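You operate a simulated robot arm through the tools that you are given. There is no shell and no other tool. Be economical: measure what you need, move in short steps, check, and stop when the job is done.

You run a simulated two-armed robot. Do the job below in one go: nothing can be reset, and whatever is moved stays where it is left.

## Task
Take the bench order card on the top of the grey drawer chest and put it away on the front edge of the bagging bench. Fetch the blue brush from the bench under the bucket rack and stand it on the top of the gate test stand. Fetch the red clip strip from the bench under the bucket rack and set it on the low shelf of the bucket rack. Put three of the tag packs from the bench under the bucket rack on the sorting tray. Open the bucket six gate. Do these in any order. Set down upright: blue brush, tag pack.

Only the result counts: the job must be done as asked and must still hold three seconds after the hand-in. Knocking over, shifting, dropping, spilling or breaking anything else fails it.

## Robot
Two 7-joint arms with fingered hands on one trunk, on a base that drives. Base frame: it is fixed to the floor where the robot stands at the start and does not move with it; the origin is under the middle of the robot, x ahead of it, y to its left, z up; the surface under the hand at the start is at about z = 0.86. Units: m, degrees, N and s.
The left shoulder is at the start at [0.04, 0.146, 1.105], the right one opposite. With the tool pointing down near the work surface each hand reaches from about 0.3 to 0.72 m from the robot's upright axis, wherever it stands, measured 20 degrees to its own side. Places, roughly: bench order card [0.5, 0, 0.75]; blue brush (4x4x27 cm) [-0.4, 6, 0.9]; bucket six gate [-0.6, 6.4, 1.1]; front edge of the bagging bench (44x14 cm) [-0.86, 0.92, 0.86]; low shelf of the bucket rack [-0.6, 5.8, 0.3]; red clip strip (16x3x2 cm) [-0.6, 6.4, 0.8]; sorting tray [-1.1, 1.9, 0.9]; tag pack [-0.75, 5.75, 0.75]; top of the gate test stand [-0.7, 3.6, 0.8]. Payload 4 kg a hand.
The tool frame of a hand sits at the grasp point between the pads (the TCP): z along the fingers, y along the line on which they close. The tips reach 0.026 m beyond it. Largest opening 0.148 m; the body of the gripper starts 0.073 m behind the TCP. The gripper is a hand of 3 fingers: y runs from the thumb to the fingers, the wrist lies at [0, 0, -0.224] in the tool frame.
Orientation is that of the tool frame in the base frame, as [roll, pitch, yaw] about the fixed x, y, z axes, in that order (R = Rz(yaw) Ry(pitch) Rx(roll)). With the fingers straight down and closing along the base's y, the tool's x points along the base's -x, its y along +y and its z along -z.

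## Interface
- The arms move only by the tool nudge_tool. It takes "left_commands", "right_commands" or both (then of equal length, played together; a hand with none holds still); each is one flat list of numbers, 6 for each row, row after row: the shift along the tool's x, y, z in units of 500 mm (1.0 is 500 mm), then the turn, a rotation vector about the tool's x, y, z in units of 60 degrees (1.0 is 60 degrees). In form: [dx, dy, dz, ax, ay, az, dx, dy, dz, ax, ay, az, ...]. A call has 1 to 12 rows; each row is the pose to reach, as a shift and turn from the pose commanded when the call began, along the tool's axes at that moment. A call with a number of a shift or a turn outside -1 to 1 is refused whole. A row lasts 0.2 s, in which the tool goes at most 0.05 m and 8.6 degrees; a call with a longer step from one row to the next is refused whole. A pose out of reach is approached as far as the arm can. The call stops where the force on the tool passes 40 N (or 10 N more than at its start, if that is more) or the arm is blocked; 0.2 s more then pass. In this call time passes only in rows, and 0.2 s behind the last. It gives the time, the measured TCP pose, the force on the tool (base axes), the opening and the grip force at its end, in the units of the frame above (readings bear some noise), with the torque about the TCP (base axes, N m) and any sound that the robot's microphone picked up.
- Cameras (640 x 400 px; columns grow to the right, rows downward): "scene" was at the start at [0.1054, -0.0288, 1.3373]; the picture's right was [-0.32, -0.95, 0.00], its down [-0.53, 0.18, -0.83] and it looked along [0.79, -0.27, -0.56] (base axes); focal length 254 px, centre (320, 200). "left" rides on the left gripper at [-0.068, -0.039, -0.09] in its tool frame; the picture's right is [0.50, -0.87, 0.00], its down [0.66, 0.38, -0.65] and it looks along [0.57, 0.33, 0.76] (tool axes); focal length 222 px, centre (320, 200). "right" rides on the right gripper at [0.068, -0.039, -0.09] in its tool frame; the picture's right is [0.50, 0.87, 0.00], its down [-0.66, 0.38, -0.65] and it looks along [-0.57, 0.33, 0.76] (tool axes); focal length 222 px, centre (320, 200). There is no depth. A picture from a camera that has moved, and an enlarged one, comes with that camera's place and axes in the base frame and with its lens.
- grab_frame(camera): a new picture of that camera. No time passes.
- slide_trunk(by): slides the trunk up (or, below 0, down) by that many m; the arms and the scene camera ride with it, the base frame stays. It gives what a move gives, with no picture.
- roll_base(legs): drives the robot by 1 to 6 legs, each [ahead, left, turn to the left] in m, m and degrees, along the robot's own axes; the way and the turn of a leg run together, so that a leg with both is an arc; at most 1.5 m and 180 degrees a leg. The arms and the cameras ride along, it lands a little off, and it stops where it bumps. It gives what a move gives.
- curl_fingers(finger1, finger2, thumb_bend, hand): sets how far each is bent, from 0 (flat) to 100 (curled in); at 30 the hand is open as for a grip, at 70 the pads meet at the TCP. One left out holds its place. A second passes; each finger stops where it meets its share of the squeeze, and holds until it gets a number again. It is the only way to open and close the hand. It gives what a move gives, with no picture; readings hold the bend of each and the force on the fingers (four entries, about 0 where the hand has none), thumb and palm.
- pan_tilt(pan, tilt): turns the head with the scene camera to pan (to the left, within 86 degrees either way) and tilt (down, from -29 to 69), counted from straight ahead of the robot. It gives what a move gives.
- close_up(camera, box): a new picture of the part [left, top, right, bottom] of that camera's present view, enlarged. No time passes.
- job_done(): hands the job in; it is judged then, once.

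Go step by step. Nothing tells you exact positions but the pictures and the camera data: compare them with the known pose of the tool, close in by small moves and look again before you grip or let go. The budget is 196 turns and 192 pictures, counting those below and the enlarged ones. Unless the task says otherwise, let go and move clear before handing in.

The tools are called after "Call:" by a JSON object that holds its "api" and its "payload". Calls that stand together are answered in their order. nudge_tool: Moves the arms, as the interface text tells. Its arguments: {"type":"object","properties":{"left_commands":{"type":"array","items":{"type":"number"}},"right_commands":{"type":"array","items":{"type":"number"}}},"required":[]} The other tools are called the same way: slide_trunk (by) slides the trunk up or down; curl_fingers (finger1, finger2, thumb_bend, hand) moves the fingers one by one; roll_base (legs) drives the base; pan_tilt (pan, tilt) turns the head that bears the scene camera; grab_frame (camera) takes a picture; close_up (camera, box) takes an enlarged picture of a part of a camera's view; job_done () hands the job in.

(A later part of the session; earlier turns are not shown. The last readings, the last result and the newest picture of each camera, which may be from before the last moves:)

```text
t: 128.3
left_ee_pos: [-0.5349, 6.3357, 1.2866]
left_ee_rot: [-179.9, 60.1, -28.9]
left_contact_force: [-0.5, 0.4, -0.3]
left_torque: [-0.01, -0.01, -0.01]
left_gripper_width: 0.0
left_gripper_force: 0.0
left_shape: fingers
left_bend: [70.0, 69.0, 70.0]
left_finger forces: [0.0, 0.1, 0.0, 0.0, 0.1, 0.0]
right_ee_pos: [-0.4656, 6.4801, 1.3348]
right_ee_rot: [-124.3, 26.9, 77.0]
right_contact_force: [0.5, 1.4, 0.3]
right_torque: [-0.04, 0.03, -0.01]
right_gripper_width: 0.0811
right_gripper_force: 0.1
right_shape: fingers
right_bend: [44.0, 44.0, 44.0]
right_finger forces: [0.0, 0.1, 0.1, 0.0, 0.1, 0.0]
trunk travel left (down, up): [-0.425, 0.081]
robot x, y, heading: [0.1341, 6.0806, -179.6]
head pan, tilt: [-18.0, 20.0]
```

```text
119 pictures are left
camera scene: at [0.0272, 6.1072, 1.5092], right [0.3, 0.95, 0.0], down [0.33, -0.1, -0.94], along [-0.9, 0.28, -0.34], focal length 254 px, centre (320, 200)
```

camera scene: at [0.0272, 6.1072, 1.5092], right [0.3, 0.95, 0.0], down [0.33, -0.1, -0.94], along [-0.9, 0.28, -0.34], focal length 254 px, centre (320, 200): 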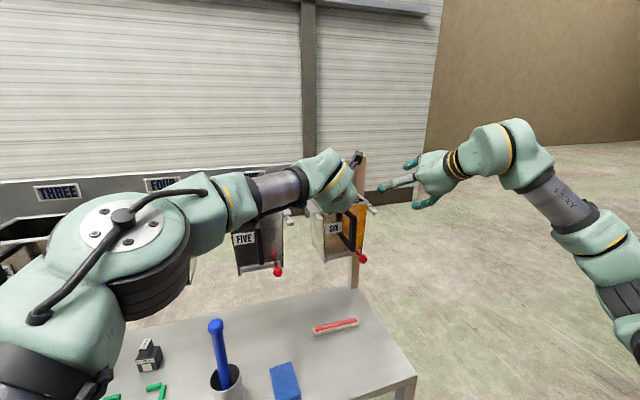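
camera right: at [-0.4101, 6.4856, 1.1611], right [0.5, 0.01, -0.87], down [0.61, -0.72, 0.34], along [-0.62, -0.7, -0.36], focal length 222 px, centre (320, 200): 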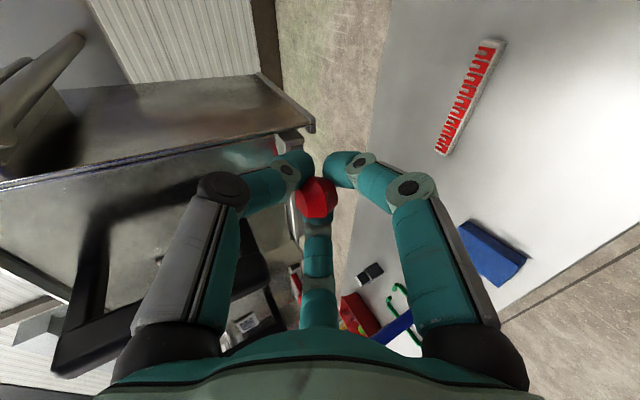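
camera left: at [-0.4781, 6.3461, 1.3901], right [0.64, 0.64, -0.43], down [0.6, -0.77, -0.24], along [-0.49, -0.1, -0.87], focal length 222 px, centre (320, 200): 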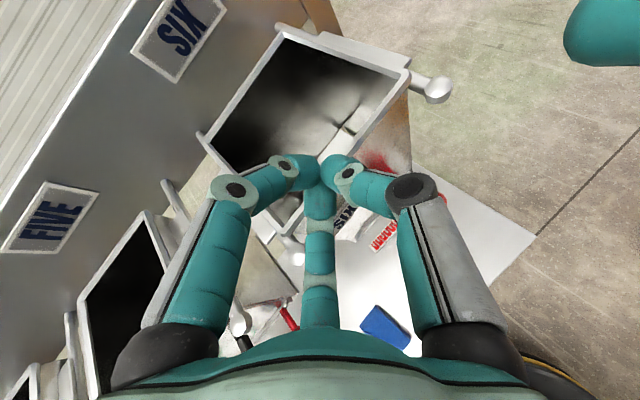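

With the trunk up the left arm reaches easily. I'll use the left hand to pinch the bucket's front rim (upper finger inside, the others outside): back off 3 cm, open partly, and look.

Call:
{"api": "nudge_tool", "payload": {"left_commands": [0, 0, -0.06, 0, 0, 0]}}

Call:
{"api": "curl_fingers", "payload": {"hand": "left", "finger1": 46, "finger2": 46, "thumb_bend": 46}}

Call:
{"api": "grab_frame", "payload": {"camera": "left"}}

```text
t: 128.7
left_ee_pos: [-0.5117, 6.3164, 1.3045]
left_ee_rot: [-179.6, 60.2, -28.8]
left_contact_force: [-0.1, -0.5, -0.2]
left_torque: [0.0, 0.01, 0.0]
left_gripper_width: 0.0
left_gripper_force: 0.0
left_shape: fingers
left_bend: [70.0, 69.0, 70.0]
left_finger forces: [0.0, 0.0, 0.0, 0.0, 0.1, 0.0]
right_ee_pos: [-0.4637, 6.4769, 1.3367]
right_ee_rot: [-124.1, 26.8, 77.2]
right_contact_force: [0.1, -0.3, 0.8]
right_torque: [0.02, 0.0, -0.05]
right_gripper_width: 0.0817
right_gripper_force: 0.1
right_shape: fingers
right_bend: [44.0, 44.0, 44.0]
right_finger forces: [0.0, 0.1, 0.1, 0.0, 0.0, 0.0]
trunk travel left (down, up): [-0.425, 0.081]
robot x, y, heading: [0.1386, 6.0771, -179.4]
head pan, tilt: [-18.0, 20.0]
```

```text
t: 129.7
left_ee_pos: [-0.5127, 6.3196, 1.3027]
left_ee_rot: [-179.7, 60.3, -29.0]
left_contact_force: [0.5, -0.3, -0.3]
left_torque: [-0.02, -0.01, 0.01]
left_gripper_width: 0.0749
left_gripper_force: 0.0
left_shape: fingers
left_bend: [46.0, 46.0, 46.0]
left_finger forces: [0.0, 0.0, 0.1, 0.1, 0.1, 0.0]
right_ee_pos: [-0.4652, 6.4793, 1.3351]
right_ee_rot: [-124.2, 26.9, 77.1]
right_contact_force: [0.0, -0.1, 0.1]
right_torque: [-0.02, -0.02, 0.0]
right_gripper_width: 0.0812
right_gripper_force: 0.0
right_shape: fingers
right_bend: [44.0, 44.0, 44.0]
right_finger forces: [0.0, 0.0, 0.0, 0.0, 0.1, 0.0]
trunk travel left (down, up): [-0.425, 0.081]
robot x, y, heading: [0.1362, 6.0808, -179.2]
head pan, tilt: [-18.0, 20.0]
```

```text
118 pictures are left
camera left: at [-0.4564, 6.3313, 1.4071], right [0.64, 0.64, -0.43], down [0.6, -0.77, -0.24], along [-0.49, -0.1, -0.87], focal length 222 px, centre (320, 200)
```

left: 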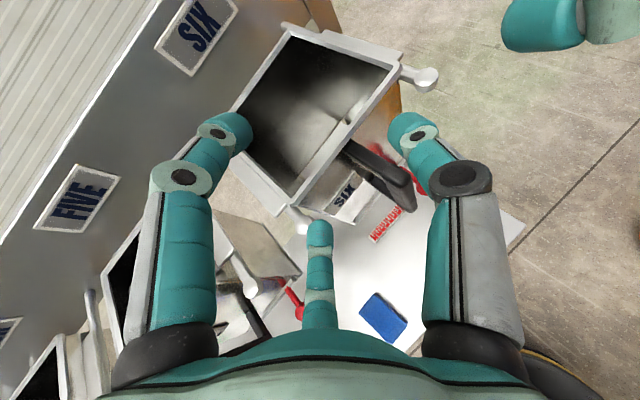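

I see the bucket from above: front rim at x≈-0.55, y 6.30–6.42. I'll move the TCP onto the rim at y≈6.335 and close gently.

Call:
{"api": "nudge_tool", "payload": {"left_commands": [0.006, 0.005, 0.055, 0, 0, 0, 0.012, 0.011, 0.108, 0, 0, 0]}}

Call:
{"api": "grab_frame", "payload": {"camera": "left"}}

```text
t: 130.3
left_ee_pos: [-0.551, 6.3383, 1.2706]
left_ee_rot: [-179.7, 60.2, -29.1]
left_contact_force: [3.3, 3.7, 0.1]
left_torque: [0.17, -0.15, 0.22]
left_gripper_width: 0.0748
left_gripper_force: 3.0
left_shape: fingers
left_bend: [46.0, 46.0, 46.0]
left_finger forces: [0.1, 5.2, 0.1, 0.1, 0.0, 0.0]
right_ee_pos: [-0.4638, 6.4815, 1.3348]
right_ee_rot: [-124.3, 27.0, 77.1]
right_contact_force: [0.4, -0.5, 0.1]
right_torque: [0.03, 0.03, -0.01]
right_gripper_width: 0.0816
right_gripper_force: 0.0
right_shape: fingers
right_bend: [44.0, 44.0, 44.0]
right_finger forces: [0.0, 0.1, 0.1, 0.0, 0.0, 0.0]
trunk travel left (down, up): [-0.425, 0.081]
robot x, y, heading: [0.1382, 6.0769, -179.5]
head pan, tilt: [-18.0, 20.0]
```

```text
117 pictures are left
camera left: at [-0.4937, 6.3498, 1.3743], right [0.64, 0.63, -0.43], down [0.59, -0.77, -0.24], along [-0.49, -0.1, -0.87], focal length 222 px, centre (320, 200)
```

left: 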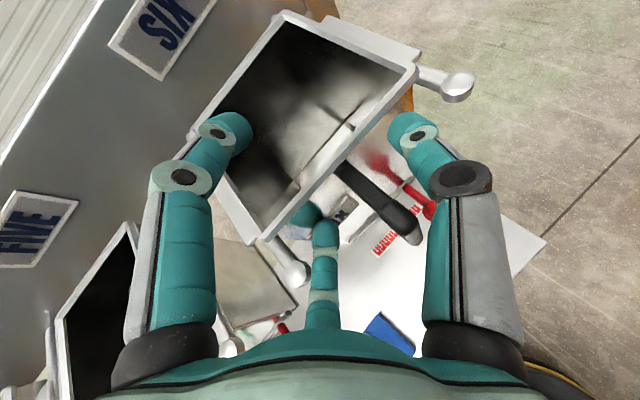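

The upper finger is inside the bucket and the lower finger touches the face. I'll close the left hand on the rim.

Call:
{"api": "curl_fingers", "payload": {"hand": "left", "finger1": 72, "finger2": 72, "thumb_bend": 72}}

Call:
{"api": "grab_frame", "payload": {"camera": "left"}}

Call:
{"api": "close_up", "payload": {"camera": "scene", "box": [220, 140, 440, 280]}}

```text
t: 131.3
left_ee_pos: [-0.5531, 6.3338, 1.2714]
left_ee_rot: [-179.7, 60.2, -28.8]
left_contact_force: [-0.6, -0.8, 1.0]
left_torque: [0.02, 0.0, 0.05]
left_gripper_width: 0.0001
left_gripper_force: 1.4
left_shape: fingers
left_bend: [71.0, 71.0, 71.0]
left_finger forces: [2.9, 0.1, 0.0, 0.1, 0.0, 0.0]
right_ee_pos: [-0.4653, 6.4787, 1.3351]
right_ee_rot: [-124.2, 26.9, 77.1]
right_contact_force: [-0.5, 0.4, 0.3]
right_torque: [-0.04, -0.01, -0.03]
right_gripper_width: 0.0813
right_gripper_force: 0.1
right_shape: fingers
right_bend: [44.0, 44.0, 44.0]
right_finger forces: [0.1, 0.0, 0.0, 0.1, 0.0, 0.0]
trunk travel left (down, up): [-0.425, 0.081]
robot x, y, heading: [0.1323, 6.0784, -179.5]
head pan, tilt: [-18.0, 20.0]
```

```text
116 pictures are left
camera left: at [-0.4956, 6.3459, 1.375], right [0.64, 0.64, -0.43], down [0.6, -0.76, -0.25], along [-0.49, -0.1, -0.87], focal length 222 px, centre (320, 200)
```

left: 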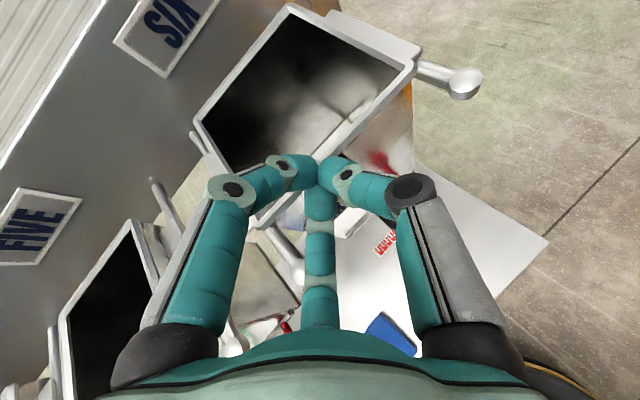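

```text
2.86 times, centred on (330, 210) of scene
camera zoom: at [0.0279, 6.1052, 1.5093], right [0.3, 0.95, 0.0], down [0.33, -0.1, -0.94], along [-0.9, 0.28, -0.34], focal length 727 px, centre (291, 171)
```

zoom: 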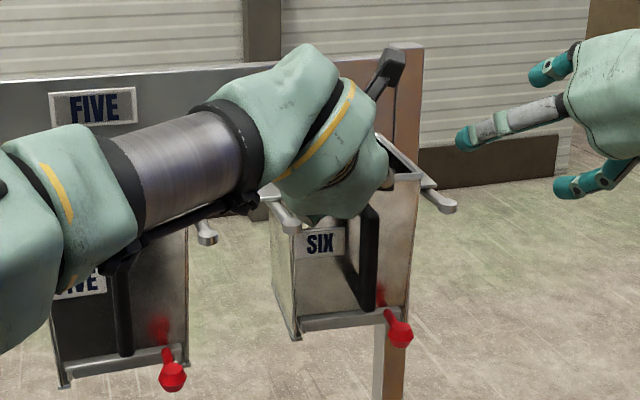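

The left hand is now a fist against the outside of the rim, which blocks the bucket from sliding out. I'll bring the right hand down in front of the knob.

Call:
{"api": "nudge_tool", "payload": {"right_commands": [0.04, 0.066, 0.045, 0, 0, 0, 0.08, 0.131, 0.09, 0, 0, 0, 0.12, 0.197, 0.134, 0, 0, 0, 0.161, 0.263, 0.179, 0, 0, 0, 0.09, 0.3, 0.186, 0, 0, 0, 0.028, 0.335, 0.192, 0, 0, 0]}}

Call:
{"api": "grab_frame", "payload": {"camera": "right"}}

Call:
{"api": "close_up", "payload": {"camera": "scene", "box": [220, 140, 440, 280]}}

```text
t: 132.7
left_ee_pos: [-0.5536, 6.334, 1.2715]
left_ee_rot: [-179.6, 60.2, -29.0]
left_contact_force: [-1.5, 0.0, 2.0]
left_torque: [-0.02, 0.01, 0.03]
left_gripper_width: 0.0
left_gripper_force: 1.8
left_shape: fingers
left_bend: [71.0, 71.0, 71.0]
left_finger forces: [3.4, 0.0, 0.0, 0.0, 0.0, 0.0]
right_ee_pos: [-0.4663, 6.4015, 1.1604]
right_ee_rot: [-124.2, 26.8, 77.1]
right_contact_force: [0.8, 0.3, 0.0]
right_torque: [-0.01, 0.0, -0.02]
right_gripper_width: 0.0814
right_gripper_force: 0.0
right_shape: fingers
right_bend: [44.0, 44.0, 44.0]
right_finger forces: [0.0, 0.1, 0.1, 0.0, 0.0, 0.0]
trunk travel left (down, up): [-0.425, 0.081]
robot x, y, heading: [0.1383, 6.0797, -179.6]
head pan, tilt: [-18.0, 20.0]
```

```text
114 pictures are left
camera right: at [-0.3938, 6.4847, 1.2031], right [0.5, 0.01, -0.86], down [0.61, -0.71, 0.34], along [-0.61, -0.7, -0.37], focal length 222 px, centre (320, 200)
```

right: 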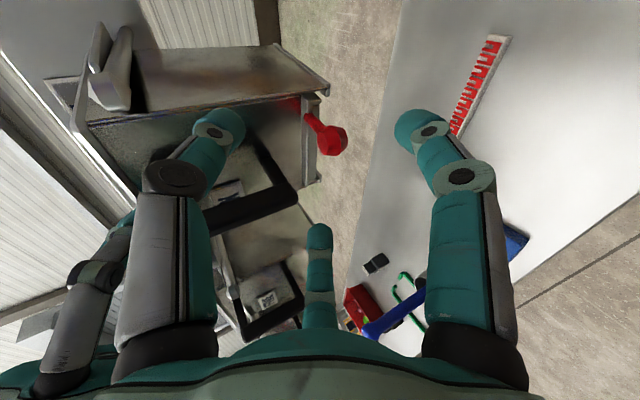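

```text
2.86 times, centred on (330, 210) of scene
camera zoom: at [0.0274, 6.1044, 1.5093], right [0.3, 0.95, 0.0], down [0.33, -0.1, -0.94], along [-0.9, 0.28, -0.34], focal length 727 px, centre (291, 171)
```

zoom: 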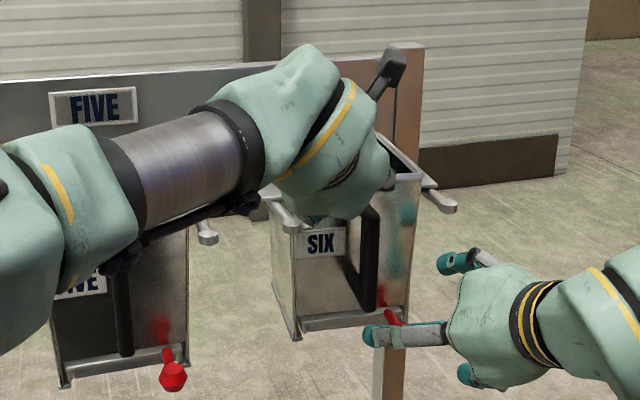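

Knob now at about [-0.534, 6.39, 1.112]. I'll advance to it and close.

Call:
{"api": "nudge_tool", "payload": {"right_commands": [-0.002, 0.01, 0.08, 0, 0, 0, -0.004, 0.019, 0.162, 0, 0, 0]}}

Call:
{"api": "grab_frame", "payload": {"camera": "right"}}

Call:
{"api": "curl_fingers", "payload": {"hand": "right", "finger1": 74, "finger2": 74, "thumb_bend": 74}}

Call:
{"api": "grab_frame", "payload": {"camera": "right"}}

```text
t: 133.3
left_ee_pos: [-0.5523, 6.3342, 1.2699]
left_ee_rot: [-179.7, 60.2, -28.8]
left_contact_force: [-0.3, -0.2, 0.3]
left_torque: [0.01, -0.01, 0.0]
left_gripper_width: 0.0
left_gripper_force: 0.1
left_shape: fingers
left_bend: [71.0, 71.0, 71.0]
left_finger forces: [0.0, 0.1, 0.1, 0.0, 0.0, 0.0]
right_ee_pos: [-0.5337, 6.392, 1.1127]
right_ee_rot: [-124.2, 26.9, 77.1]
right_contact_force: [1.2, 0.0, -0.6]
right_torque: [0.02, 0.04, -0.03]
right_gripper_width: 0.0809
right_gripper_force: 0.7
right_shape: fingers
right_bend: [44.0, 44.0, 44.0]
right_finger forces: [0.0, 0.0, 0.0, 0.0, 0.7, 0.0]
trunk travel left (down, up): [-0.425, 0.081]
robot x, y, heading: [0.1348, 6.0781, -179.6]
head pan, tilt: [-18.0, 20.0]
```

```text
112 pictures are left
camera right: at [-0.4623, 6.4753, 1.1556], right [0.5, 0.01, -0.86], down [0.61, -0.71, 0.34], along [-0.61, -0.7, -0.37], focal length 222 px, centre (320, 200)
```

right: 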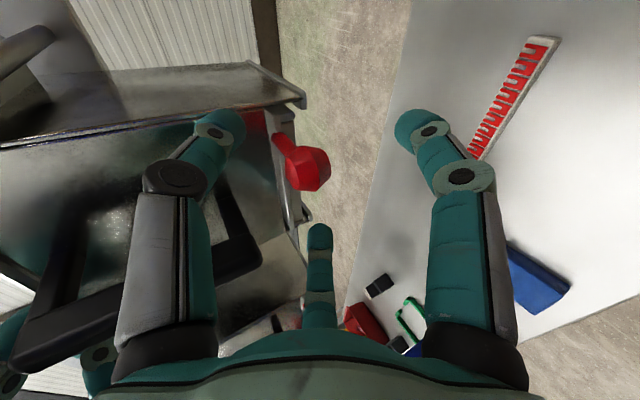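

```text
t: 134.3
left_ee_pos: [-0.5527, 6.3344, 1.2711]
left_ee_rot: [-179.8, 60.2, -28.8]
left_contact_force: [-0.6, 0.1, -0.1]
left_torque: [-0.01, -0.01, 0.02]
left_gripper_width: 0.0001
left_gripper_force: 0.0
left_shape: fingers
left_bend: [71.0, 71.0, 71.0]
left_finger forces: [0.0, 0.0, 0.1, 0.1, 0.0, 0.0]
right_ee_pos: [-0.535, 6.3919, 1.1129]
right_ee_rot: [-124.2, 26.8, 77.2]
right_contact_force: [-2.0, 0.7, 3.2]
right_torque: [0.04, 0.14, -0.06]
right_gripper_width: 0.0175
right_gripper_force: 12.9
right_shape: fingers
right_bend: [64.0, 72.0, 67.0]
right_finger forces: [7.8, 4.3, 0.0, 0.0, 12.9, 0.1]
trunk travel left (down, up): [-0.425, 0.081]
robot x, y, heading: [0.1335, 6.0792, -179.5]
head pan, tilt: [-18.0, 20.0]
```

```text
111 pictures are left
camera right: at [-0.4615, 6.4757, 1.1562], right [0.5, 0.01, -0.87], down [0.61, -0.71, 0.34], along [-0.61, -0.7, -0.36], focal length 222 px, centre (320, 200)
```

right: 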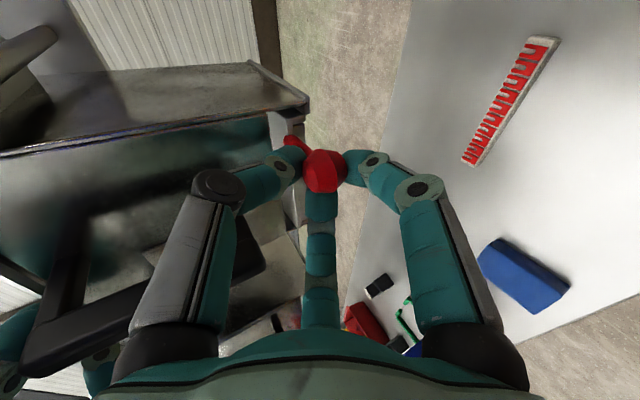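

Gripped firmly, with the bulb in front of the fingertips. I'll pull +x again while the left fist holds.

Call:
{"api": "nudge_tool", "payload": {"right_commands": [0.004, 0.0093, -0.0172, 0, 0, 0, 0.0081, 0.0186, -0.0345, 0, 0, 0, 0.0121, 0.0279, -0.0517, 0, 0, 0, 0.0162, 0.0372, -0.069, 0, 0, 0, 0.0202, 0.0464, -0.0862, 0, 0, 0]}}

Call:
{"api": "grab_frame", "payload": {"camera": "right"}}

Call:
{"api": "close_up", "payload": {"camera": "scene", "box": [220, 140, 440, 280]}}

```text
t: 135.5
left_ee_pos: [-0.5489, 6.3314, 1.2685]
left_ee_rot: [-179.7, 59.9, -28.8]
left_contact_force: [3.6, -1.4, -1.9]
left_torque: [0.15, 0.04, -0.07]
left_gripper_width: 0.0
left_gripper_force: 4.7
left_shape: fingers
left_bend: [72.0, 71.0, 71.0]
left_finger forces: [8.7, 0.0, 0.0, 0.1, 0.0, 0.0]
right_ee_pos: [-0.4803, 6.389, 1.1115]
right_ee_rot: [-124.4, 26.9, 76.9]
right_contact_force: [0.0, -0.3, -0.5]
right_torque: [0.02, 0.06, -0.02]
right_gripper_width: 0.0003
right_gripper_force: 0.1
right_shape: fingers
right_bend: [71.0, 74.0, 71.0]
right_finger forces: [0.0, 0.0, 0.0, 0.1, 0.0, 0.0]
trunk travel left (down, up): [-0.425, 0.081]
robot x, y, heading: [0.1393, 6.0784, -179.4]
head pan, tilt: [-18.0, 20.0]
```

```text
110 pictures are left
camera right: at [-0.4078, 6.4738, 1.1549], right [0.5, 0.01, -0.86], down [0.61, -0.71, 0.35], along [-0.61, -0.7, -0.37], focal length 222 px, centre (320, 200)
```

right: 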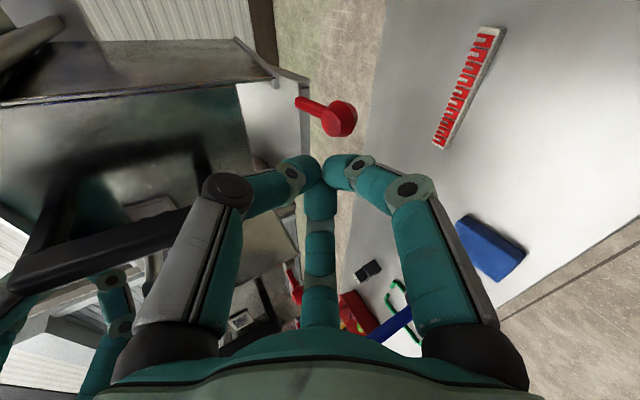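

```text
2.86 times, centred on (330, 210) of scene
camera zoom: at [0.0319, 6.1022, 1.5097], right [0.3, 0.95, 0.0], down [0.32, -0.1, -0.94], along [-0.9, 0.28, -0.34], focal length 727 px, centre (291, 171)
```

zoom: 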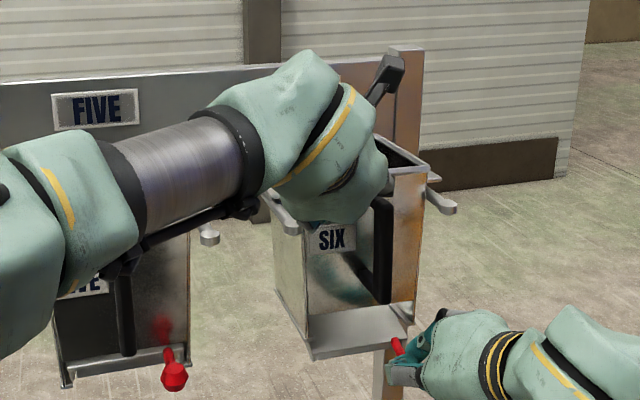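

The gate slid out: its plate now shows in front of the bucket. The hand slipped off the bulb, so I'll open, and look at how far it is out.

Call:
{"api": "curl_fingers", "payload": {"hand": "right", "finger1": 44, "finger2": 44, "thumb_bend": 44}}

Call:
{"api": "grab_frame", "payload": {"camera": "right"}}

Call:
{"api": "close_up", "payload": {"camera": "scene", "box": [300, 180, 420, 280]}}

```text
t: 136.5
left_ee_pos: [-0.5524, 6.3348, 1.2713]
left_ee_rot: [-179.6, 60.2, -28.9]
left_contact_force: [-0.3, 0.1, 0.3]
left_torque: [0.01, -0.01, 0.01]
left_gripper_width: 0.0
left_gripper_force: 0.0
left_shape: fingers
left_bend: [71.0, 71.0, 71.0]
left_finger forces: [0.1, 0.0, 0.0, 0.0, 0.0, 0.0]
right_ee_pos: [-0.4842, 6.3927, 1.1106]
right_ee_rot: [-124.3, 26.9, 77.1]
right_contact_force: [1.0, -0.3, -0.2]
right_torque: [-0.02, 0.01, -0.05]
right_gripper_width: 0.0814
right_gripper_force: 0.0
right_shape: fingers
right_bend: [44.0, 44.0, 44.0]
right_finger forces: [0.0, 0.0, 0.1, 0.0, 0.0, 0.0]
trunk travel left (down, up): [-0.425, 0.081]
robot x, y, heading: [0.1353, 6.0773, -179.3]
head pan, tilt: [-18.0, 20.0]
```

```text
108 pictures are left
camera right: at [-0.4122, 6.4766, 1.1537], right [0.5, 0.01, -0.86], down [0.61, -0.71, 0.35], along [-0.61, -0.7, -0.37], focal length 222 px, centre (320, 200)
```

right: 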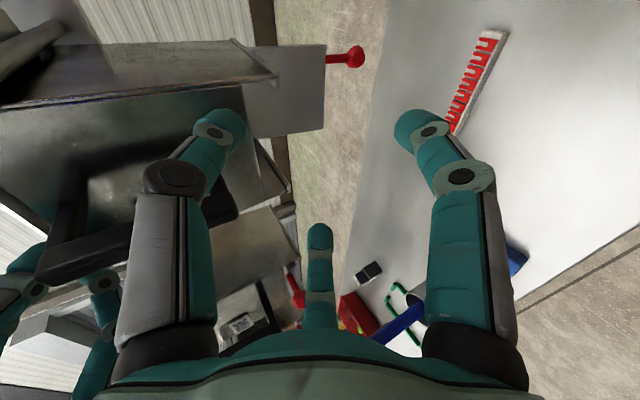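

```text
4.00 times, centred on (360, 230) of scene
camera zoom: at [0.0279, 6.1054, 1.5093], right [0.3, 0.95, 0.0], down [0.33, -0.1, -0.94], along [-0.9, 0.28, -0.34], focal length 1018 px, centre (160, 80)
```

zoom: 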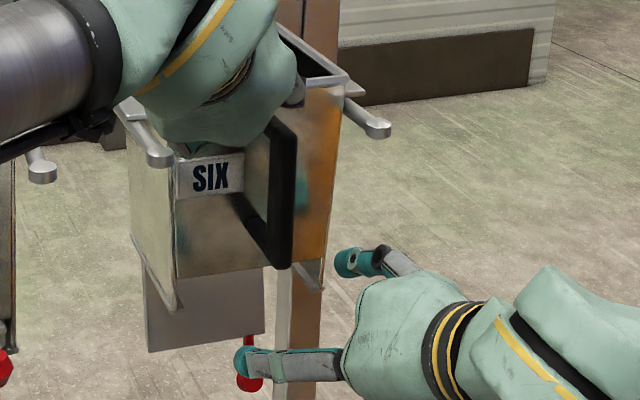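

The gate is a flap: it has swung down and hangs open with the knob below. I'll retreat both hands and check the bucket's position.

Call:
{"api": "nudge_tool", "payload": {"right_commands": [0, 0, -0.09, 0, 0, 0, 0, 0, -0.18, 0, 0, 0, 0, 0, -0.26, 0, 0, 0], "left_commands": [0, 0, -0.08, 0, 0, 0, 0, 0, -0.16, 0, 0, 0, 0, 0.06, -0.22, 0, 0, 0]}}

Call:
{"api": "nudge_tool", "payload": {"left_commands": [0, 0.07, -0.05, 0, 0, 0, 0, 0.16, -0.09, 0, 0, 0, 0, 0.24, -0.12, 0, 0, 0, 0, 0.33, -0.15, 0, 0, 0]}}

Call:
{"api": "close_up", "payload": {"camera": "scene", "box": [240, 140, 420, 280]}}

```text
t: 137.3
left_ee_pos: [-0.4836, 6.2578, 1.3231]
left_ee_rot: [-179.6, 60.3, -28.8]
left_contact_force: [0.4, -0.1, -0.9]
left_torque: [0.03, 0.01, 0.0]
left_gripper_width: 0.0
left_gripper_force: 0.1
left_shape: fingers
left_bend: [71.0, 71.0, 71.0]
left_finger forces: [0.0, 0.1, 0.0, 0.1, 0.0, 0.0]
right_ee_pos: [-0.3694, 6.3971, 1.1733]
right_ee_rot: [-124.3, 26.8, 77.2]
right_contact_force: [-0.3, -0.4, 0.0]
right_torque: [0.0, -0.02, -0.03]
right_gripper_width: 0.0815
right_gripper_force: 0.0
right_shape: fingers
right_bend: [44.0, 44.0, 44.0]
right_finger forces: [0.0, 0.0, 0.0, 0.1, 0.0, 0.1]
trunk travel left (down, up): [-0.425, 0.081]
robot x, y, heading: [0.135, 6.0793, -179.4]
head pan, tilt: [-18.0, 20.0]
```

```text
t: 138.3
left_ee_pos: [-0.5098, 6.0828, 1.3611]
left_ee_rot: [-179.6, 60.2, -28.9]
left_contact_force: [0.0, -0.8, 0.1]
left_torque: [-0.02, 0.0, -0.01]
left_gripper_width: 0.0
left_gripper_force: 0.0
left_shape: fingers
left_bend: [71.0, 71.0, 71.0]
left_finger forces: [0.0, 0.0, 0.0, 0.0, 0.0, 0.0]
right_ee_pos: [-0.3704, 6.3968, 1.1726]
right_ee_rot: [-124.1, 26.8, 77.1]
right_contact_force: [-0.7, -0.5, -1.2]
right_torque: [0.04, 0.0, -0.01]
right_gripper_width: 0.0817
right_gripper_force: 0.1
right_shape: fingers
right_bend: [44.0, 44.0, 44.0]
right_finger forces: [0.0, 0.0, 0.0, 0.0, 0.1, 0.1]
trunk travel left (down, up): [-0.425, 0.081]
robot x, y, heading: [0.1352, 6.0766, -179.2]
head pan, tilt: [-18.0, 20.0]
```

```text
2.86 times, centred on (330, 210) of scene
camera zoom: at [0.0281, 6.1031, 1.5094], right [0.3, 0.95, 0.0], down [0.33, -0.1, -0.94], along [-0.9, 0.28, -0.34], focal length 727 px, centre (291, 171)
```

zoom: 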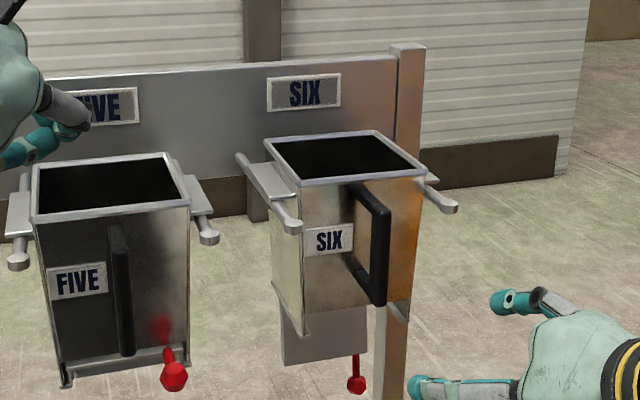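

Gate six hangs open and the bucket sits properly on its hooks. Next the strip, which lies under the open flap; I'll retract the left hand, turning it down, then lower the trunk.

Call:
{"api": "nudge_tool", "payload": {"left_commands": [0.034, 0.02, -0.059, 0, 0.125, 0, 0.068, 0.039, -0.118, 0, 0.25, 0, 0.102, 0.059, -0.177, 0, 0.375, 0, 0.136, 0.078, -0.2355, 0, 0.5, 0, 0.17, 0.098, -0.294, 0, 0.625, 0, 0.204, 0.118, -0.353, 0, 0.75, 0, 0.238, 0.137, -0.412, 0, 0.875, 0, 0.272, 0.157, -0.471, 0, 1.0, 0]}}

Call:
{"api": "slide_trunk", "payload": {"by": -0.15}}

Call:
{"api": "curl_fingers", "payload": {"hand": "left", "finger1": 30, "finger2": 30, "thumb_bend": 30}}

Call:
{"api": "grab_frame", "payload": {"camera": "right"}}

Call:
{"api": "grab_frame", "payload": {"camera": "scene"}}

```text
t: 140.1
left_ee_pos: [-0.3097, 5.8834, 1.3579]
left_ee_rot: [-179.7, 0.2, -29.2]
left_contact_force: [-0.8, 0.4, -0.5]
left_torque: [0.04, 0.03, 0.0]
left_gripper_width: 0.0
left_gripper_force: 0.0
left_shape: fingers
left_bend: [71.0, 71.0, 71.0]
left_finger forces: [0.0, 0.0, 0.1, 0.0, 0.0, 0.0]
right_ee_pos: [-0.3693, 6.3983, 1.1722]
right_ee_rot: [-124.2, 26.8, 77.2]
right_contact_force: [-0.2, -0.3, 0.9]
right_torque: [0.04, 0.0, 0.02]
right_gripper_width: 0.0813
right_gripper_force: 0.0
right_shape: fingers
right_bend: [44.0, 44.0, 44.0]
right_finger forces: [0.0, 0.0, 0.1, 0.0, 0.0, 0.0]
trunk travel left (down, up): [-0.425, 0.081]
robot x, y, heading: [0.1351, 6.0793, -179.4]
head pan, tilt: [-18.0, 20.0]
```

```text
t: 141.9
left_ee_pos: [-0.3103, 5.8837, 1.2066]
left_ee_rot: [-179.9, 0.2, -29.2]
left_contact_force: [-0.7, -0.6, 0.0]
left_torque: [0.01, 0.01, -0.01]
left_gripper_width: 0.0
left_gripper_force: 0.1
left_shape: fingers
left_bend: [71.0, 71.0, 71.0]
left_finger forces: [0.0, 0.0, 0.0, 0.0, 0.0, 0.0]
right_ee_pos: [-0.3702, 6.3987, 1.0231]
right_ee_rot: [-124.2, 26.9, 77.1]
right_contact_force: [0.0, 0.4, -0.4]
right_torque: [-0.02, 0.0, 0.03]
right_gripper_width: 0.0814
right_gripper_force: 0.1
right_shape: fingers
right_bend: [44.0, 44.0, 44.0]
right_finger forces: [0.0, 0.1, 0.0, 0.1, 0.1, 0.0]
trunk travel left (down, up): [-0.275, 0.231]
robot x, y, heading: [0.1399, 6.0785, -179.3]
head pan, tilt: [-18.0, 20.0]
```

```text
t: 142.9
left_ee_pos: [-0.3093, 5.8835, 1.207]
left_ee_rot: [-179.9, 0.2, -29.1]
left_contact_force: [-0.8, -0.6, -0.1]
left_torque: [0.02, 0.02, 0.01]
left_gripper_width: 0.1265
left_gripper_force: 0.0
left_shape: fingers
left_bend: [30.0, 30.0, 30.0]
left_finger forces: [0.0, 0.0, 0.0, 0.0, 0.0, 0.0]
right_ee_pos: [-0.3709, 6.3988, 1.0223]
right_ee_rot: [-124.2, 26.9, 77.1]
right_contact_force: [0.8, 0.3, 0.1]
right_torque: [-0.02, 0.03, 0.02]
right_gripper_width: 0.0813
right_gripper_force: 0.1
right_shape: fingers
right_bend: [44.0, 44.0, 44.0]
right_finger forces: [0.1, 0.0, 0.0, 0.1, 0.1, 0.0]
trunk travel left (down, up): [-0.275, 0.231]
robot x, y, heading: [0.1365, 6.0781, -179.5]
head pan, tilt: [-18.0, 20.0]
```

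```text
105 pictures are left
camera right: at [-0.2979, 6.4822, 1.0655], right [0.5, 0.01, -0.86], down [0.61, -0.71, 0.34], along [-0.61, -0.7, -0.36], focal length 222 px, centre (320, 200)
```

right: 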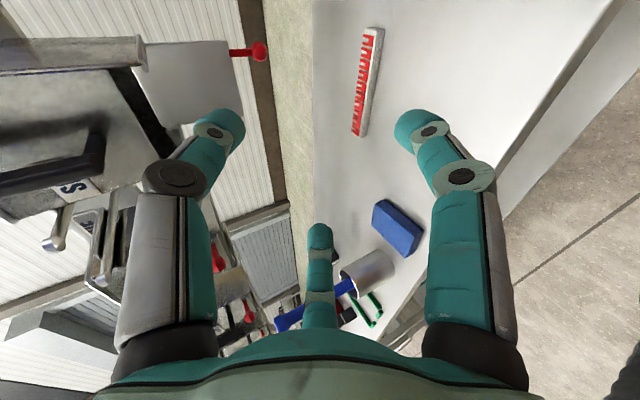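

```text
104 pictures are left
camera scene: at [0.028, 6.1053, 1.3592], right [0.3, 0.95, 0.0], down [0.33, -0.1, -0.94], along [-0.9, 0.28, -0.34], focal length 254 px, centre (320, 200)
```

scene: 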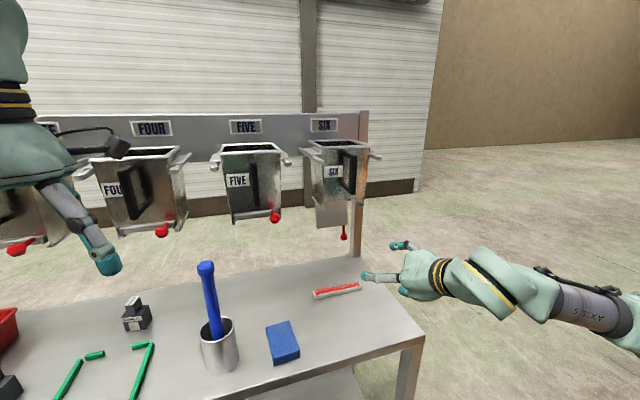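

The flap hangs at about x=-0.66, behind the strip (x≈-0.58), so a steep, slightly forward-leaning grip is possible. I'll rotate the right hand to 20° off vertical above the front of the strip, then roll it to close along x.

Call:
{"api": "nudge_tool", "payload": {"right_commands": [-0.003, 0.007, 0.053, -0.096, 0.0555, 0, -0.007, 0.014, 0.107, -0.192, 0.111, 0, -0.01, 0.021, 0.16, -0.2885, 0.1665, 0, -0.013, 0.029, 0.213, -0.385, 0.222, 0, -0.017, 0.036, 0.267, -0.481, 0.2775, 0, -0.02, 0.043, 0.32, -0.577, 0.333, 0]}}

Call:
{"api": "nudge_tool", "payload": {"right_commands": [0, 0, 0, 0, 0, -0.125, 0, 0, 0, 0, 0, -0.25, 0, 0, 0, 0, 0, -0.375, 0, 0, 0, 0, 0, -0.5]}}

Call:
{"api": "grab_frame", "payload": {"camera": "right"}}

Call:
{"api": "grab_frame", "payload": {"camera": "scene"}}

```text
t: 144.3
left_ee_pos: [-0.3138, 5.8828, 1.2068]
left_ee_rot: [-179.9, 0.3, -29.1]
left_contact_force: [-0.2, 0.0, -0.1]
left_torque: [0.02, 0.0, 0.0]
left_gripper_width: 0.1264
left_gripper_force: 0.1
left_shape: fingers
left_bend: [30.0, 30.0, 30.0]
left_finger forces: [0.0, 0.0, 0.1, 0.0, 0.0, 0.1]
right_ee_pos: [-0.5, 6.3695, 0.9303]
right_ee_rot: [-163.3, 10.8, 64.7]
right_contact_force: [-0.6, 0.3, -0.6]
right_torque: [0.0, -0.02, 0.0]
right_gripper_width: 0.0817
right_gripper_force: 0.0
right_shape: fingers
right_bend: [44.0, 44.0, 44.0]
right_finger forces: [0.0, 0.0, 0.0, 0.0, 0.0, 0.0]
trunk travel left (down, up): [-0.275, 0.231]
robot x, y, heading: [0.1365, 6.0793, -179.7]
head pan, tilt: [-18.0, 20.0]
```

```text
t: 145.3
left_ee_pos: [-0.3116, 5.8825, 1.2081]
left_ee_rot: [-179.9, 0.2, -29.2]
left_contact_force: [-0.3, -0.1, -0.6]
left_torque: [-0.05, -0.04, 0.02]
left_gripper_width: 0.1266
left_gripper_force: 0.1
left_shape: fingers
left_bend: [30.0, 30.0, 30.0]
left_finger forces: [0.0, 0.0, 0.1, 0.0, 0.1, 0.1]
right_ee_pos: [-0.5004, 6.3689, 0.9313]
right_ee_rot: [-160.1, 1.1, 93.6]
right_contact_force: [0.1, 0.5, 1.0]
right_torque: [-0.01, 0.0, 0.0]
right_gripper_width: 0.0815
right_gripper_force: 0.1
right_shape: fingers
right_bend: [44.0, 44.0, 44.0]
right_finger forces: [0.1, 0.1, 0.0, 0.0, 0.0, 0.0]
trunk travel left (down, up): [-0.275, 0.231]
robot x, y, heading: [0.1383, 6.0798, -179.4]
head pan, tilt: [-18.0, 20.0]
```

```text
103 pictures are left
camera right: at [-0.511, 6.4377, 1.0274], right [0.78, 0.54, -0.31], down [0.62, -0.61, 0.5], along [0.09, -0.58, -0.81], focal length 222 px, centre (320, 200)
```

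right: 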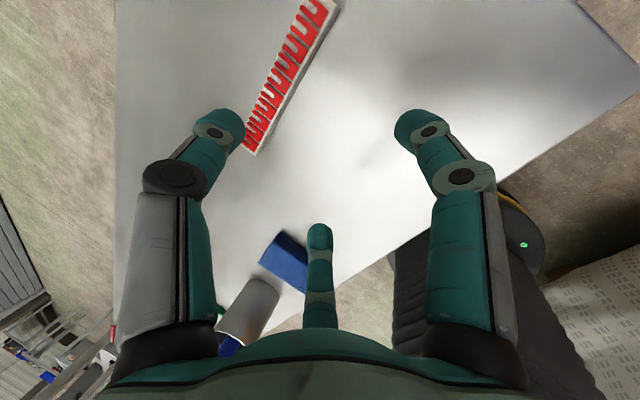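

```text
102 pictures are left
camera scene: at [0.0279, 6.1051, 1.3592], right [0.3, 0.95, 0.0], down [0.33, -0.1, -0.94], along [-0.9, 0.28, -0.34], focal length 254 px, centre (320, 200)
```

scene: 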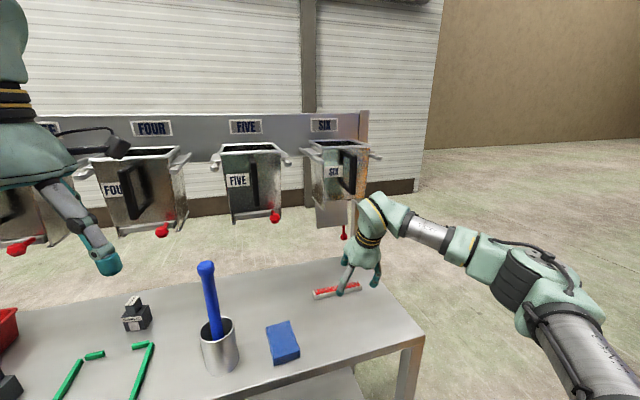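

Strip centre is [-0.584, 6.357]. I'll go down over it with the fingers at 50 and close, then drag it toward me out from under the bucket.

Call:
{"api": "nudge_tool", "payload": {"right_commands": [-0.003, -0.033, 0.073, 0, 0, 0, -0.007, -0.067, 0.147, 0, 0, 0, -0.01, -0.1, 0.22, 0, 0, 0]}}

Call:
{"api": "grab_frame", "payload": {"camera": "right"}}

Call:
{"api": "curl_fingers", "payload": {"hand": "right", "finger1": 60, "finger2": 60, "thumb_bend": 60}}

Call:
{"api": "grab_frame", "payload": {"camera": "right"}}

```text
t: 146.1
left_ee_pos: [-0.311, 5.8826, 1.2074]
left_ee_rot: [-179.8, 0.1, -29.2]
left_contact_force: [0.9, -0.1, -0.3]
left_torque: [0.02, 0.01, 0.0]
left_gripper_width: 0.1264
left_gripper_force: 0.1
left_shape: fingers
left_bend: [30.0, 30.0, 30.0]
left_finger forces: [0.0, 0.0, 0.1, 0.0, 0.1, 0.1]
right_ee_pos: [-0.5833, 6.3564, 0.8447]
right_ee_rot: [-160.2, 1.3, 93.5]
right_contact_force: [-0.6, 0.1, -0.7]
right_torque: [-0.01, -0.01, 0.02]
right_gripper_width: 0.0816
right_gripper_force: 0.2
right_shape: fingers
right_bend: [44.0, 44.0, 44.0]
right_finger forces: [0.2, 0.1, 0.0, 0.1, 0.1, 0.1]
trunk travel left (down, up): [-0.275, 0.231]
robot x, y, heading: [0.136, 6.0759, -179.2]
head pan, tilt: [-18.0, 20.0]
```

```text
101 pictures are left
camera right: at [-0.5951, 6.4264, 0.9419], right [0.78, 0.54, -0.3], down [0.62, -0.61, 0.5], along [0.09, -0.58, -0.81], focal length 222 px, centre (320, 200)
```

right: 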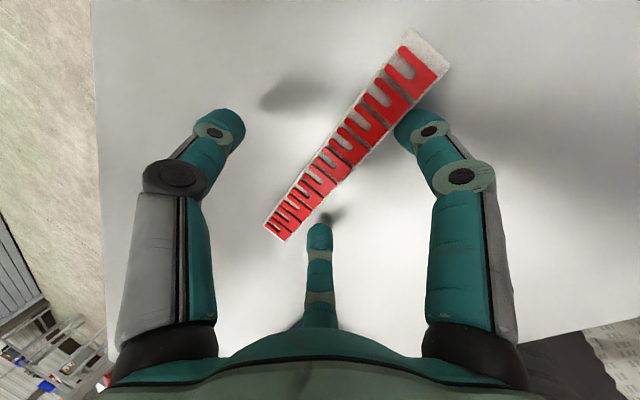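

```text
t: 147.1
left_ee_pos: [-0.3119, 5.8829, 1.2081]
left_ee_rot: [-179.9, 0.2, -29.2]
left_contact_force: [-0.1, -0.3, 0.2]
left_torque: [-0.01, -0.01, 0.05]
left_gripper_width: 0.1269
left_gripper_force: 0.2
left_shape: fingers
left_bend: [30.0, 30.0, 30.0]
left_finger forces: [0.0, 0.1, 0.0, 0.0, 0.0, 0.0]
right_ee_pos: [-0.5837, 6.3572, 0.8474]
right_ee_rot: [-160.1, 1.3, 93.5]
right_contact_force: [0.0, 0.4, 0.1]
right_torque: [-0.01, -0.03, 0.01]
right_gripper_width: 0.03
right_gripper_force: 0.0
right_shape: fingers
right_bend: [60.0, 60.0, 60.0]
right_finger forces: [0.0, 0.1, 0.1, 0.1, 0.0, 0.0]
trunk travel left (down, up): [-0.275, 0.231]
robot x, y, heading: [0.1331, 6.0808, -179.4]
head pan, tilt: [-18.0, 20.0]
```

```text
100 pictures are left
camera right: at [-0.5943, 6.4265, 0.9429], right [0.78, 0.54, -0.31], down [0.62, -0.61, 0.5], along [0.08, -0.58, -0.81], focal length 222 px, centre (320, 200)
```

right: 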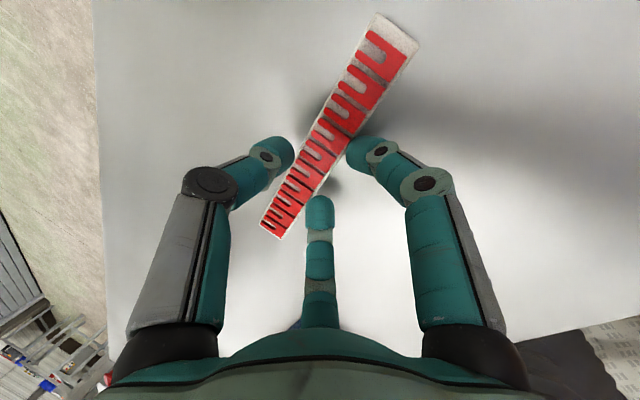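

The strip lies between thumb and fingers. I'll close on it.

Call:
{"api": "curl_fingers", "payload": {"hand": "right", "finger1": 76, "finger2": 76, "thumb_bend": 76}}

Call:
{"api": "nudge_tool", "payload": {"right_commands": [0.0, 0.03, -0.012, 0, 0, 0, 0.0, 0.06, -0.024, 0, 0, 0, 0, 0.1, -0.04, 0, 0, 0]}}

Call:
{"api": "grab_frame", "payload": {"camera": "right"}}

Call:
{"api": "close_up", "payload": {"camera": "scene", "box": [260, 180, 440, 320]}}

```text
t: 148.1
left_ee_pos: [-0.3117, 5.8836, 1.207]
left_ee_rot: [-179.9, 0.2, -29.2]
left_contact_force: [-0.9, -0.3, 0.1]
left_torque: [0.0, 0.0, 0.02]
left_gripper_width: 0.1268
left_gripper_force: 0.0
left_shape: fingers
left_bend: [30.0, 30.0, 30.0]
left_finger forces: [0.0, 0.1, 0.0, 0.0, 0.1, 0.1]
right_ee_pos: [-0.5831, 6.3572, 0.8461]
right_ee_rot: [-160.2, 1.3, 93.5]
right_contact_force: [0.9, 0.2, -0.9]
right_torque: [0.03, 0.02, 0.0]
right_gripper_width: 0.0002
right_gripper_force: 0.0
right_shape: fingers
right_bend: [73.0, 73.0, 73.0]
right_finger forces: [0.0, 0.0, 0.1, 0.0, 0.0, 0.1]
trunk travel left (down, up): [-0.275, 0.231]
robot x, y, heading: [0.137, 6.0787, -179.3]
head pan, tilt: [-18.0, 20.0]
```

```text
t: 148.9
left_ee_pos: [-0.3106, 5.8831, 1.2086]
left_ee_rot: [-180.0, 0.3, -29.1]
left_contact_force: [-0.4, 0.1, -0.4]
left_torque: [-0.03, -0.01, 0.01]
left_gripper_width: 0.1263
left_gripper_force: 0.0
left_shape: fingers
left_bend: [30.0, 30.0, 30.0]
left_finger forces: [0.1, 0.0, 0.0, 0.1, 0.0, 0.0]
right_ee_pos: [-0.529, 6.3612, 0.8473]
right_ee_rot: [-160.0, 1.3, 93.6]
right_contact_force: [-0.3, -0.4, 0.2]
right_torque: [-0.03, -0.01, 0.03]
right_gripper_width: 0.0
right_gripper_force: 0.0
right_shape: fingers
right_bend: [73.0, 73.0, 73.0]
right_finger forces: [0.0, 0.0, 0.0, 0.1, 0.1, 0.0]
trunk travel left (down, up): [-0.275, 0.231]
robot x, y, heading: [0.1403, 6.0789, -179.4]
head pan, tilt: [-18.0, 20.0]
```

```text
99 pictures are left
camera right: at [-0.5401, 6.4315, 0.9446], right [0.78, 0.54, -0.31], down [0.62, -0.61, 0.5], along [0.08, -0.58, -0.81], focal length 222 px, centre (320, 200)
```

right: 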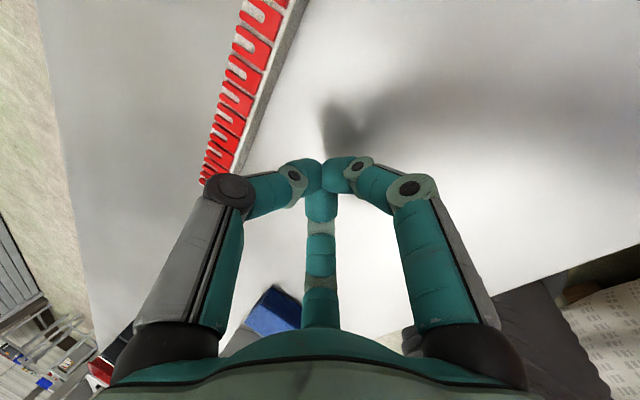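

```text
2.86 times, centred on (350, 250) of scene
camera zoom: at [0.0287, 6.1057, 1.3593], right [0.3, 0.95, 0.0], down [0.33, -0.1, -0.94], along [-0.9, 0.28, -0.34], focal length 727 px, centre (234, 57)
```

zoom: 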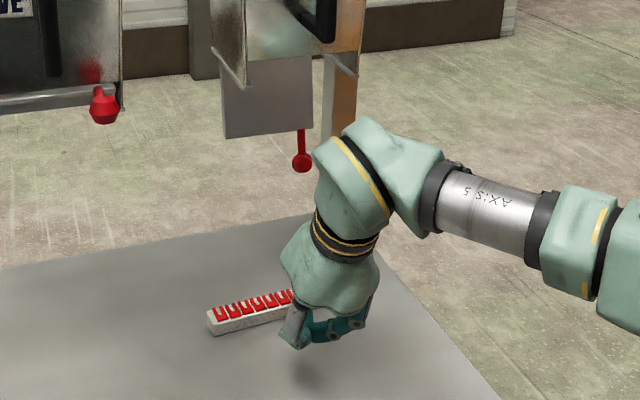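

The hand was too high and slipped over; the strip is now at x≈-0.607. I'll raise, open, and re-approach about 1.5 cm lower.

Call:
{"api": "nudge_tool", "payload": {"right_commands": [-0.001, -0.02, -0.056, 0, 0, 0]}}

Call:
{"api": "curl_fingers", "payload": {"hand": "right", "finger1": 48, "finger2": 48, "thumb_bend": 44}}

Call:
{"api": "nudge_tool", "payload": {"right_commands": [0.002, -0.07, 0.037, 0, 0, 0, 0.004, -0.139, 0.075, 0, 0, 0, 0.005, -0.117, 0.137, 0, 0, 0]}}

Call:
{"api": "grab_frame", "payload": {"camera": "right"}}

```text
t: 149.3
left_ee_pos: [-0.3103, 5.8836, 1.208]
left_ee_rot: [-180.0, 0.3, -29.3]
left_contact_force: [0.3, -0.1, 0.9]
left_torque: [0.02, 0.0, 0.02]
left_gripper_width: 0.1266
left_gripper_force: 0.1
left_shape: fingers
left_bend: [30.0, 30.0, 30.0]
left_finger forces: [0.1, 0.1, 0.1, 0.0, 0.0, 0.1]
right_ee_pos: [-0.5273, 6.3613, 0.8784]
right_ee_rot: [-160.1, 1.2, 93.5]
right_contact_force: [0.1, 0.2, 0.3]
right_torque: [-0.02, 0.0, 0.02]
right_gripper_width: 0.0
right_gripper_force: 0.0
right_shape: fingers
right_bend: [73.0, 73.0, 73.0]
right_finger forces: [0.0, 0.1, 0.1, 0.1, 0.0, 0.1]
trunk travel left (down, up): [-0.275, 0.231]
robot x, y, heading: [0.1342, 6.0791, -179.3]
head pan, tilt: [-18.0, 20.0]
```

```text
t: 150.3
left_ee_pos: [-0.3094, 5.8842, 1.2069]
left_ee_rot: [-179.8, 0.2, -29.2]
left_contact_force: [0.2, 0.3, 0.2]
left_torque: [-0.02, 0.02, 0.01]
left_gripper_width: 0.1263
left_gripper_force: 0.0
left_shape: fingers
left_bend: [30.0, 30.0, 30.0]
left_finger forces: [0.1, 0.0, 0.0, 0.0, 0.0, 0.0]
right_ee_pos: [-0.5292, 6.3609, 0.8777]
right_ee_rot: [-160.1, 1.3, 93.5]
right_contact_force: [0.0, 1.0, 0.1]
right_torque: [0.03, 0.03, 0.01]
right_gripper_width: 0.075
right_gripper_force: 0.0
right_shape: fingers
right_bend: [48.0, 48.0, 44.0]
right_finger forces: [0.1, 0.1, 0.0, 0.0, 0.0, 0.0]
trunk travel left (down, up): [-0.275, 0.231]
robot x, y, heading: [0.1365, 6.0778, -179.5]
head pan, tilt: [-18.0, 20.0]
```

```text
t: 151.0
left_ee_pos: [-0.3072, 5.8844, 1.2086]
left_ee_rot: [-179.9, 0.3, -29.2]
left_contact_force: [0.1, 0.1, -0.4]
left_torque: [-0.02, 0.03, 0.01]
left_gripper_width: 0.1263
left_gripper_force: 0.0
left_shape: fingers
left_bend: [30.0, 30.0, 30.0]
left_finger forces: [0.0, 0.0, 0.0, 0.0, 0.0, 0.1]
right_ee_pos: [-0.6155, 6.3571, 0.8624]
right_ee_rot: [-158.7, 1.6, 93.5]
right_contact_force: [5.2, -1.9, 14.3]
right_torque: [0.47, -0.39, -0.17]
right_gripper_width: 0.0727
right_gripper_force: 7.3
right_shape: fingers
right_bend: [49.0, 48.0, 44.0]
right_finger forces: [14.5, 0.0, 0.1, 0.0, 0.1, 0.1]
trunk travel left (down, up): [-0.275, 0.231]
robot x, y, heading: [0.1337, 6.0794, -179.6]
head pan, tilt: [-18.0, 20.0]
stopped in row 3 (right hand): the force on the tool passed its limit at 56 N (the readings are from after the stop); the commanded pose is now the measured one
```

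```text
97 pictures are left
camera right: at [-0.6234, 6.4265, 0.9587], right [0.78, 0.54, -0.33], down [0.63, -0.6, 0.49], along [0.07, -0.59, -0.81], focal length 222 px, centre (320, 200)
```

right: 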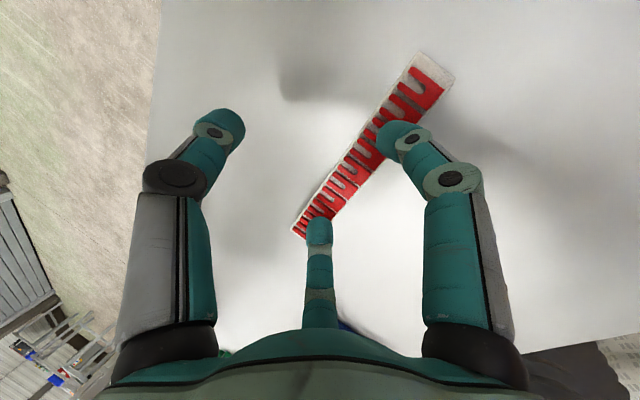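

A finger sat on top of the strip, which tells me the strip is at x≈-0.587 with its top at z≈0.822. I'll lift, move 2.8 cm toward me and go down around it.

Call:
{"api": "nudge_tool", "payload": {"right_commands": [0, -0.011, -0.028, 0, 0, 0, 0, 0.043, -0.043, 0, 0, 0, 0, 0.06, 0.0, 0, 0, 0, 0, 0.071, 0.026, 0, 0, 0]}}

Call:
{"api": "grab_frame", "payload": {"camera": "right"}}

```text
t: 152.0
left_ee_pos: [-0.3036, 5.8815, 1.2096]
left_ee_rot: [-179.9, 0.6, -29.1]
left_contact_force: [0.3, 0.2, 0.7]
left_torque: [0.01, -0.05, 0.04]
left_gripper_width: 0.1265
left_gripper_force: 0.0
left_shape: fingers
left_bend: [30.0, 30.0, 30.0]
left_finger forces: [0.0, 0.0, 0.1, 0.1, 0.0, 0.1]
right_ee_pos: [-0.5842, 6.3568, 0.8402]
right_ee_rot: [-158.2, 1.4, 93.5]
right_contact_force: [6.4, 0.6, 31.6]
right_torque: [1.19, -0.52, -0.36]
right_gripper_width: 0.0714
right_gripper_force: 16.2
right_shape: fingers
right_bend: [47.0, 49.0, 44.0]
right_finger forces: [29.4, 3.0, 0.0, 0.0, 0.0, 0.1]
trunk travel left (down, up): [-0.275, 0.231]
robot x, y, heading: [0.131, 6.0774, -179.5]
head pan, tilt: [-18.0, 20.0]
```

```text
96 pictures are left
camera right: at [-0.592, 6.4262, 0.9368], right [0.77, 0.54, -0.33], down [0.63, -0.61, 0.48], along [0.06, -0.58, -0.81], focal length 222 px, centre (320, 200)
```

right: 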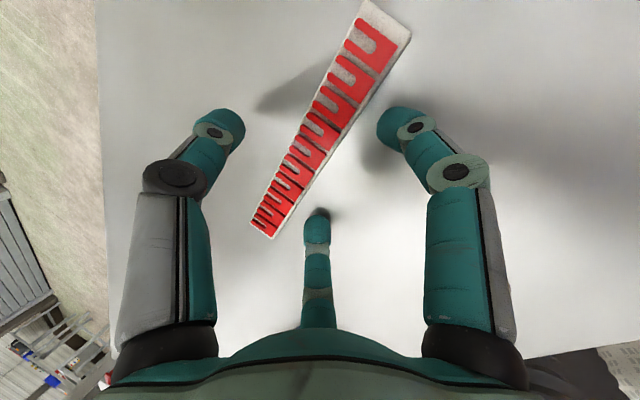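

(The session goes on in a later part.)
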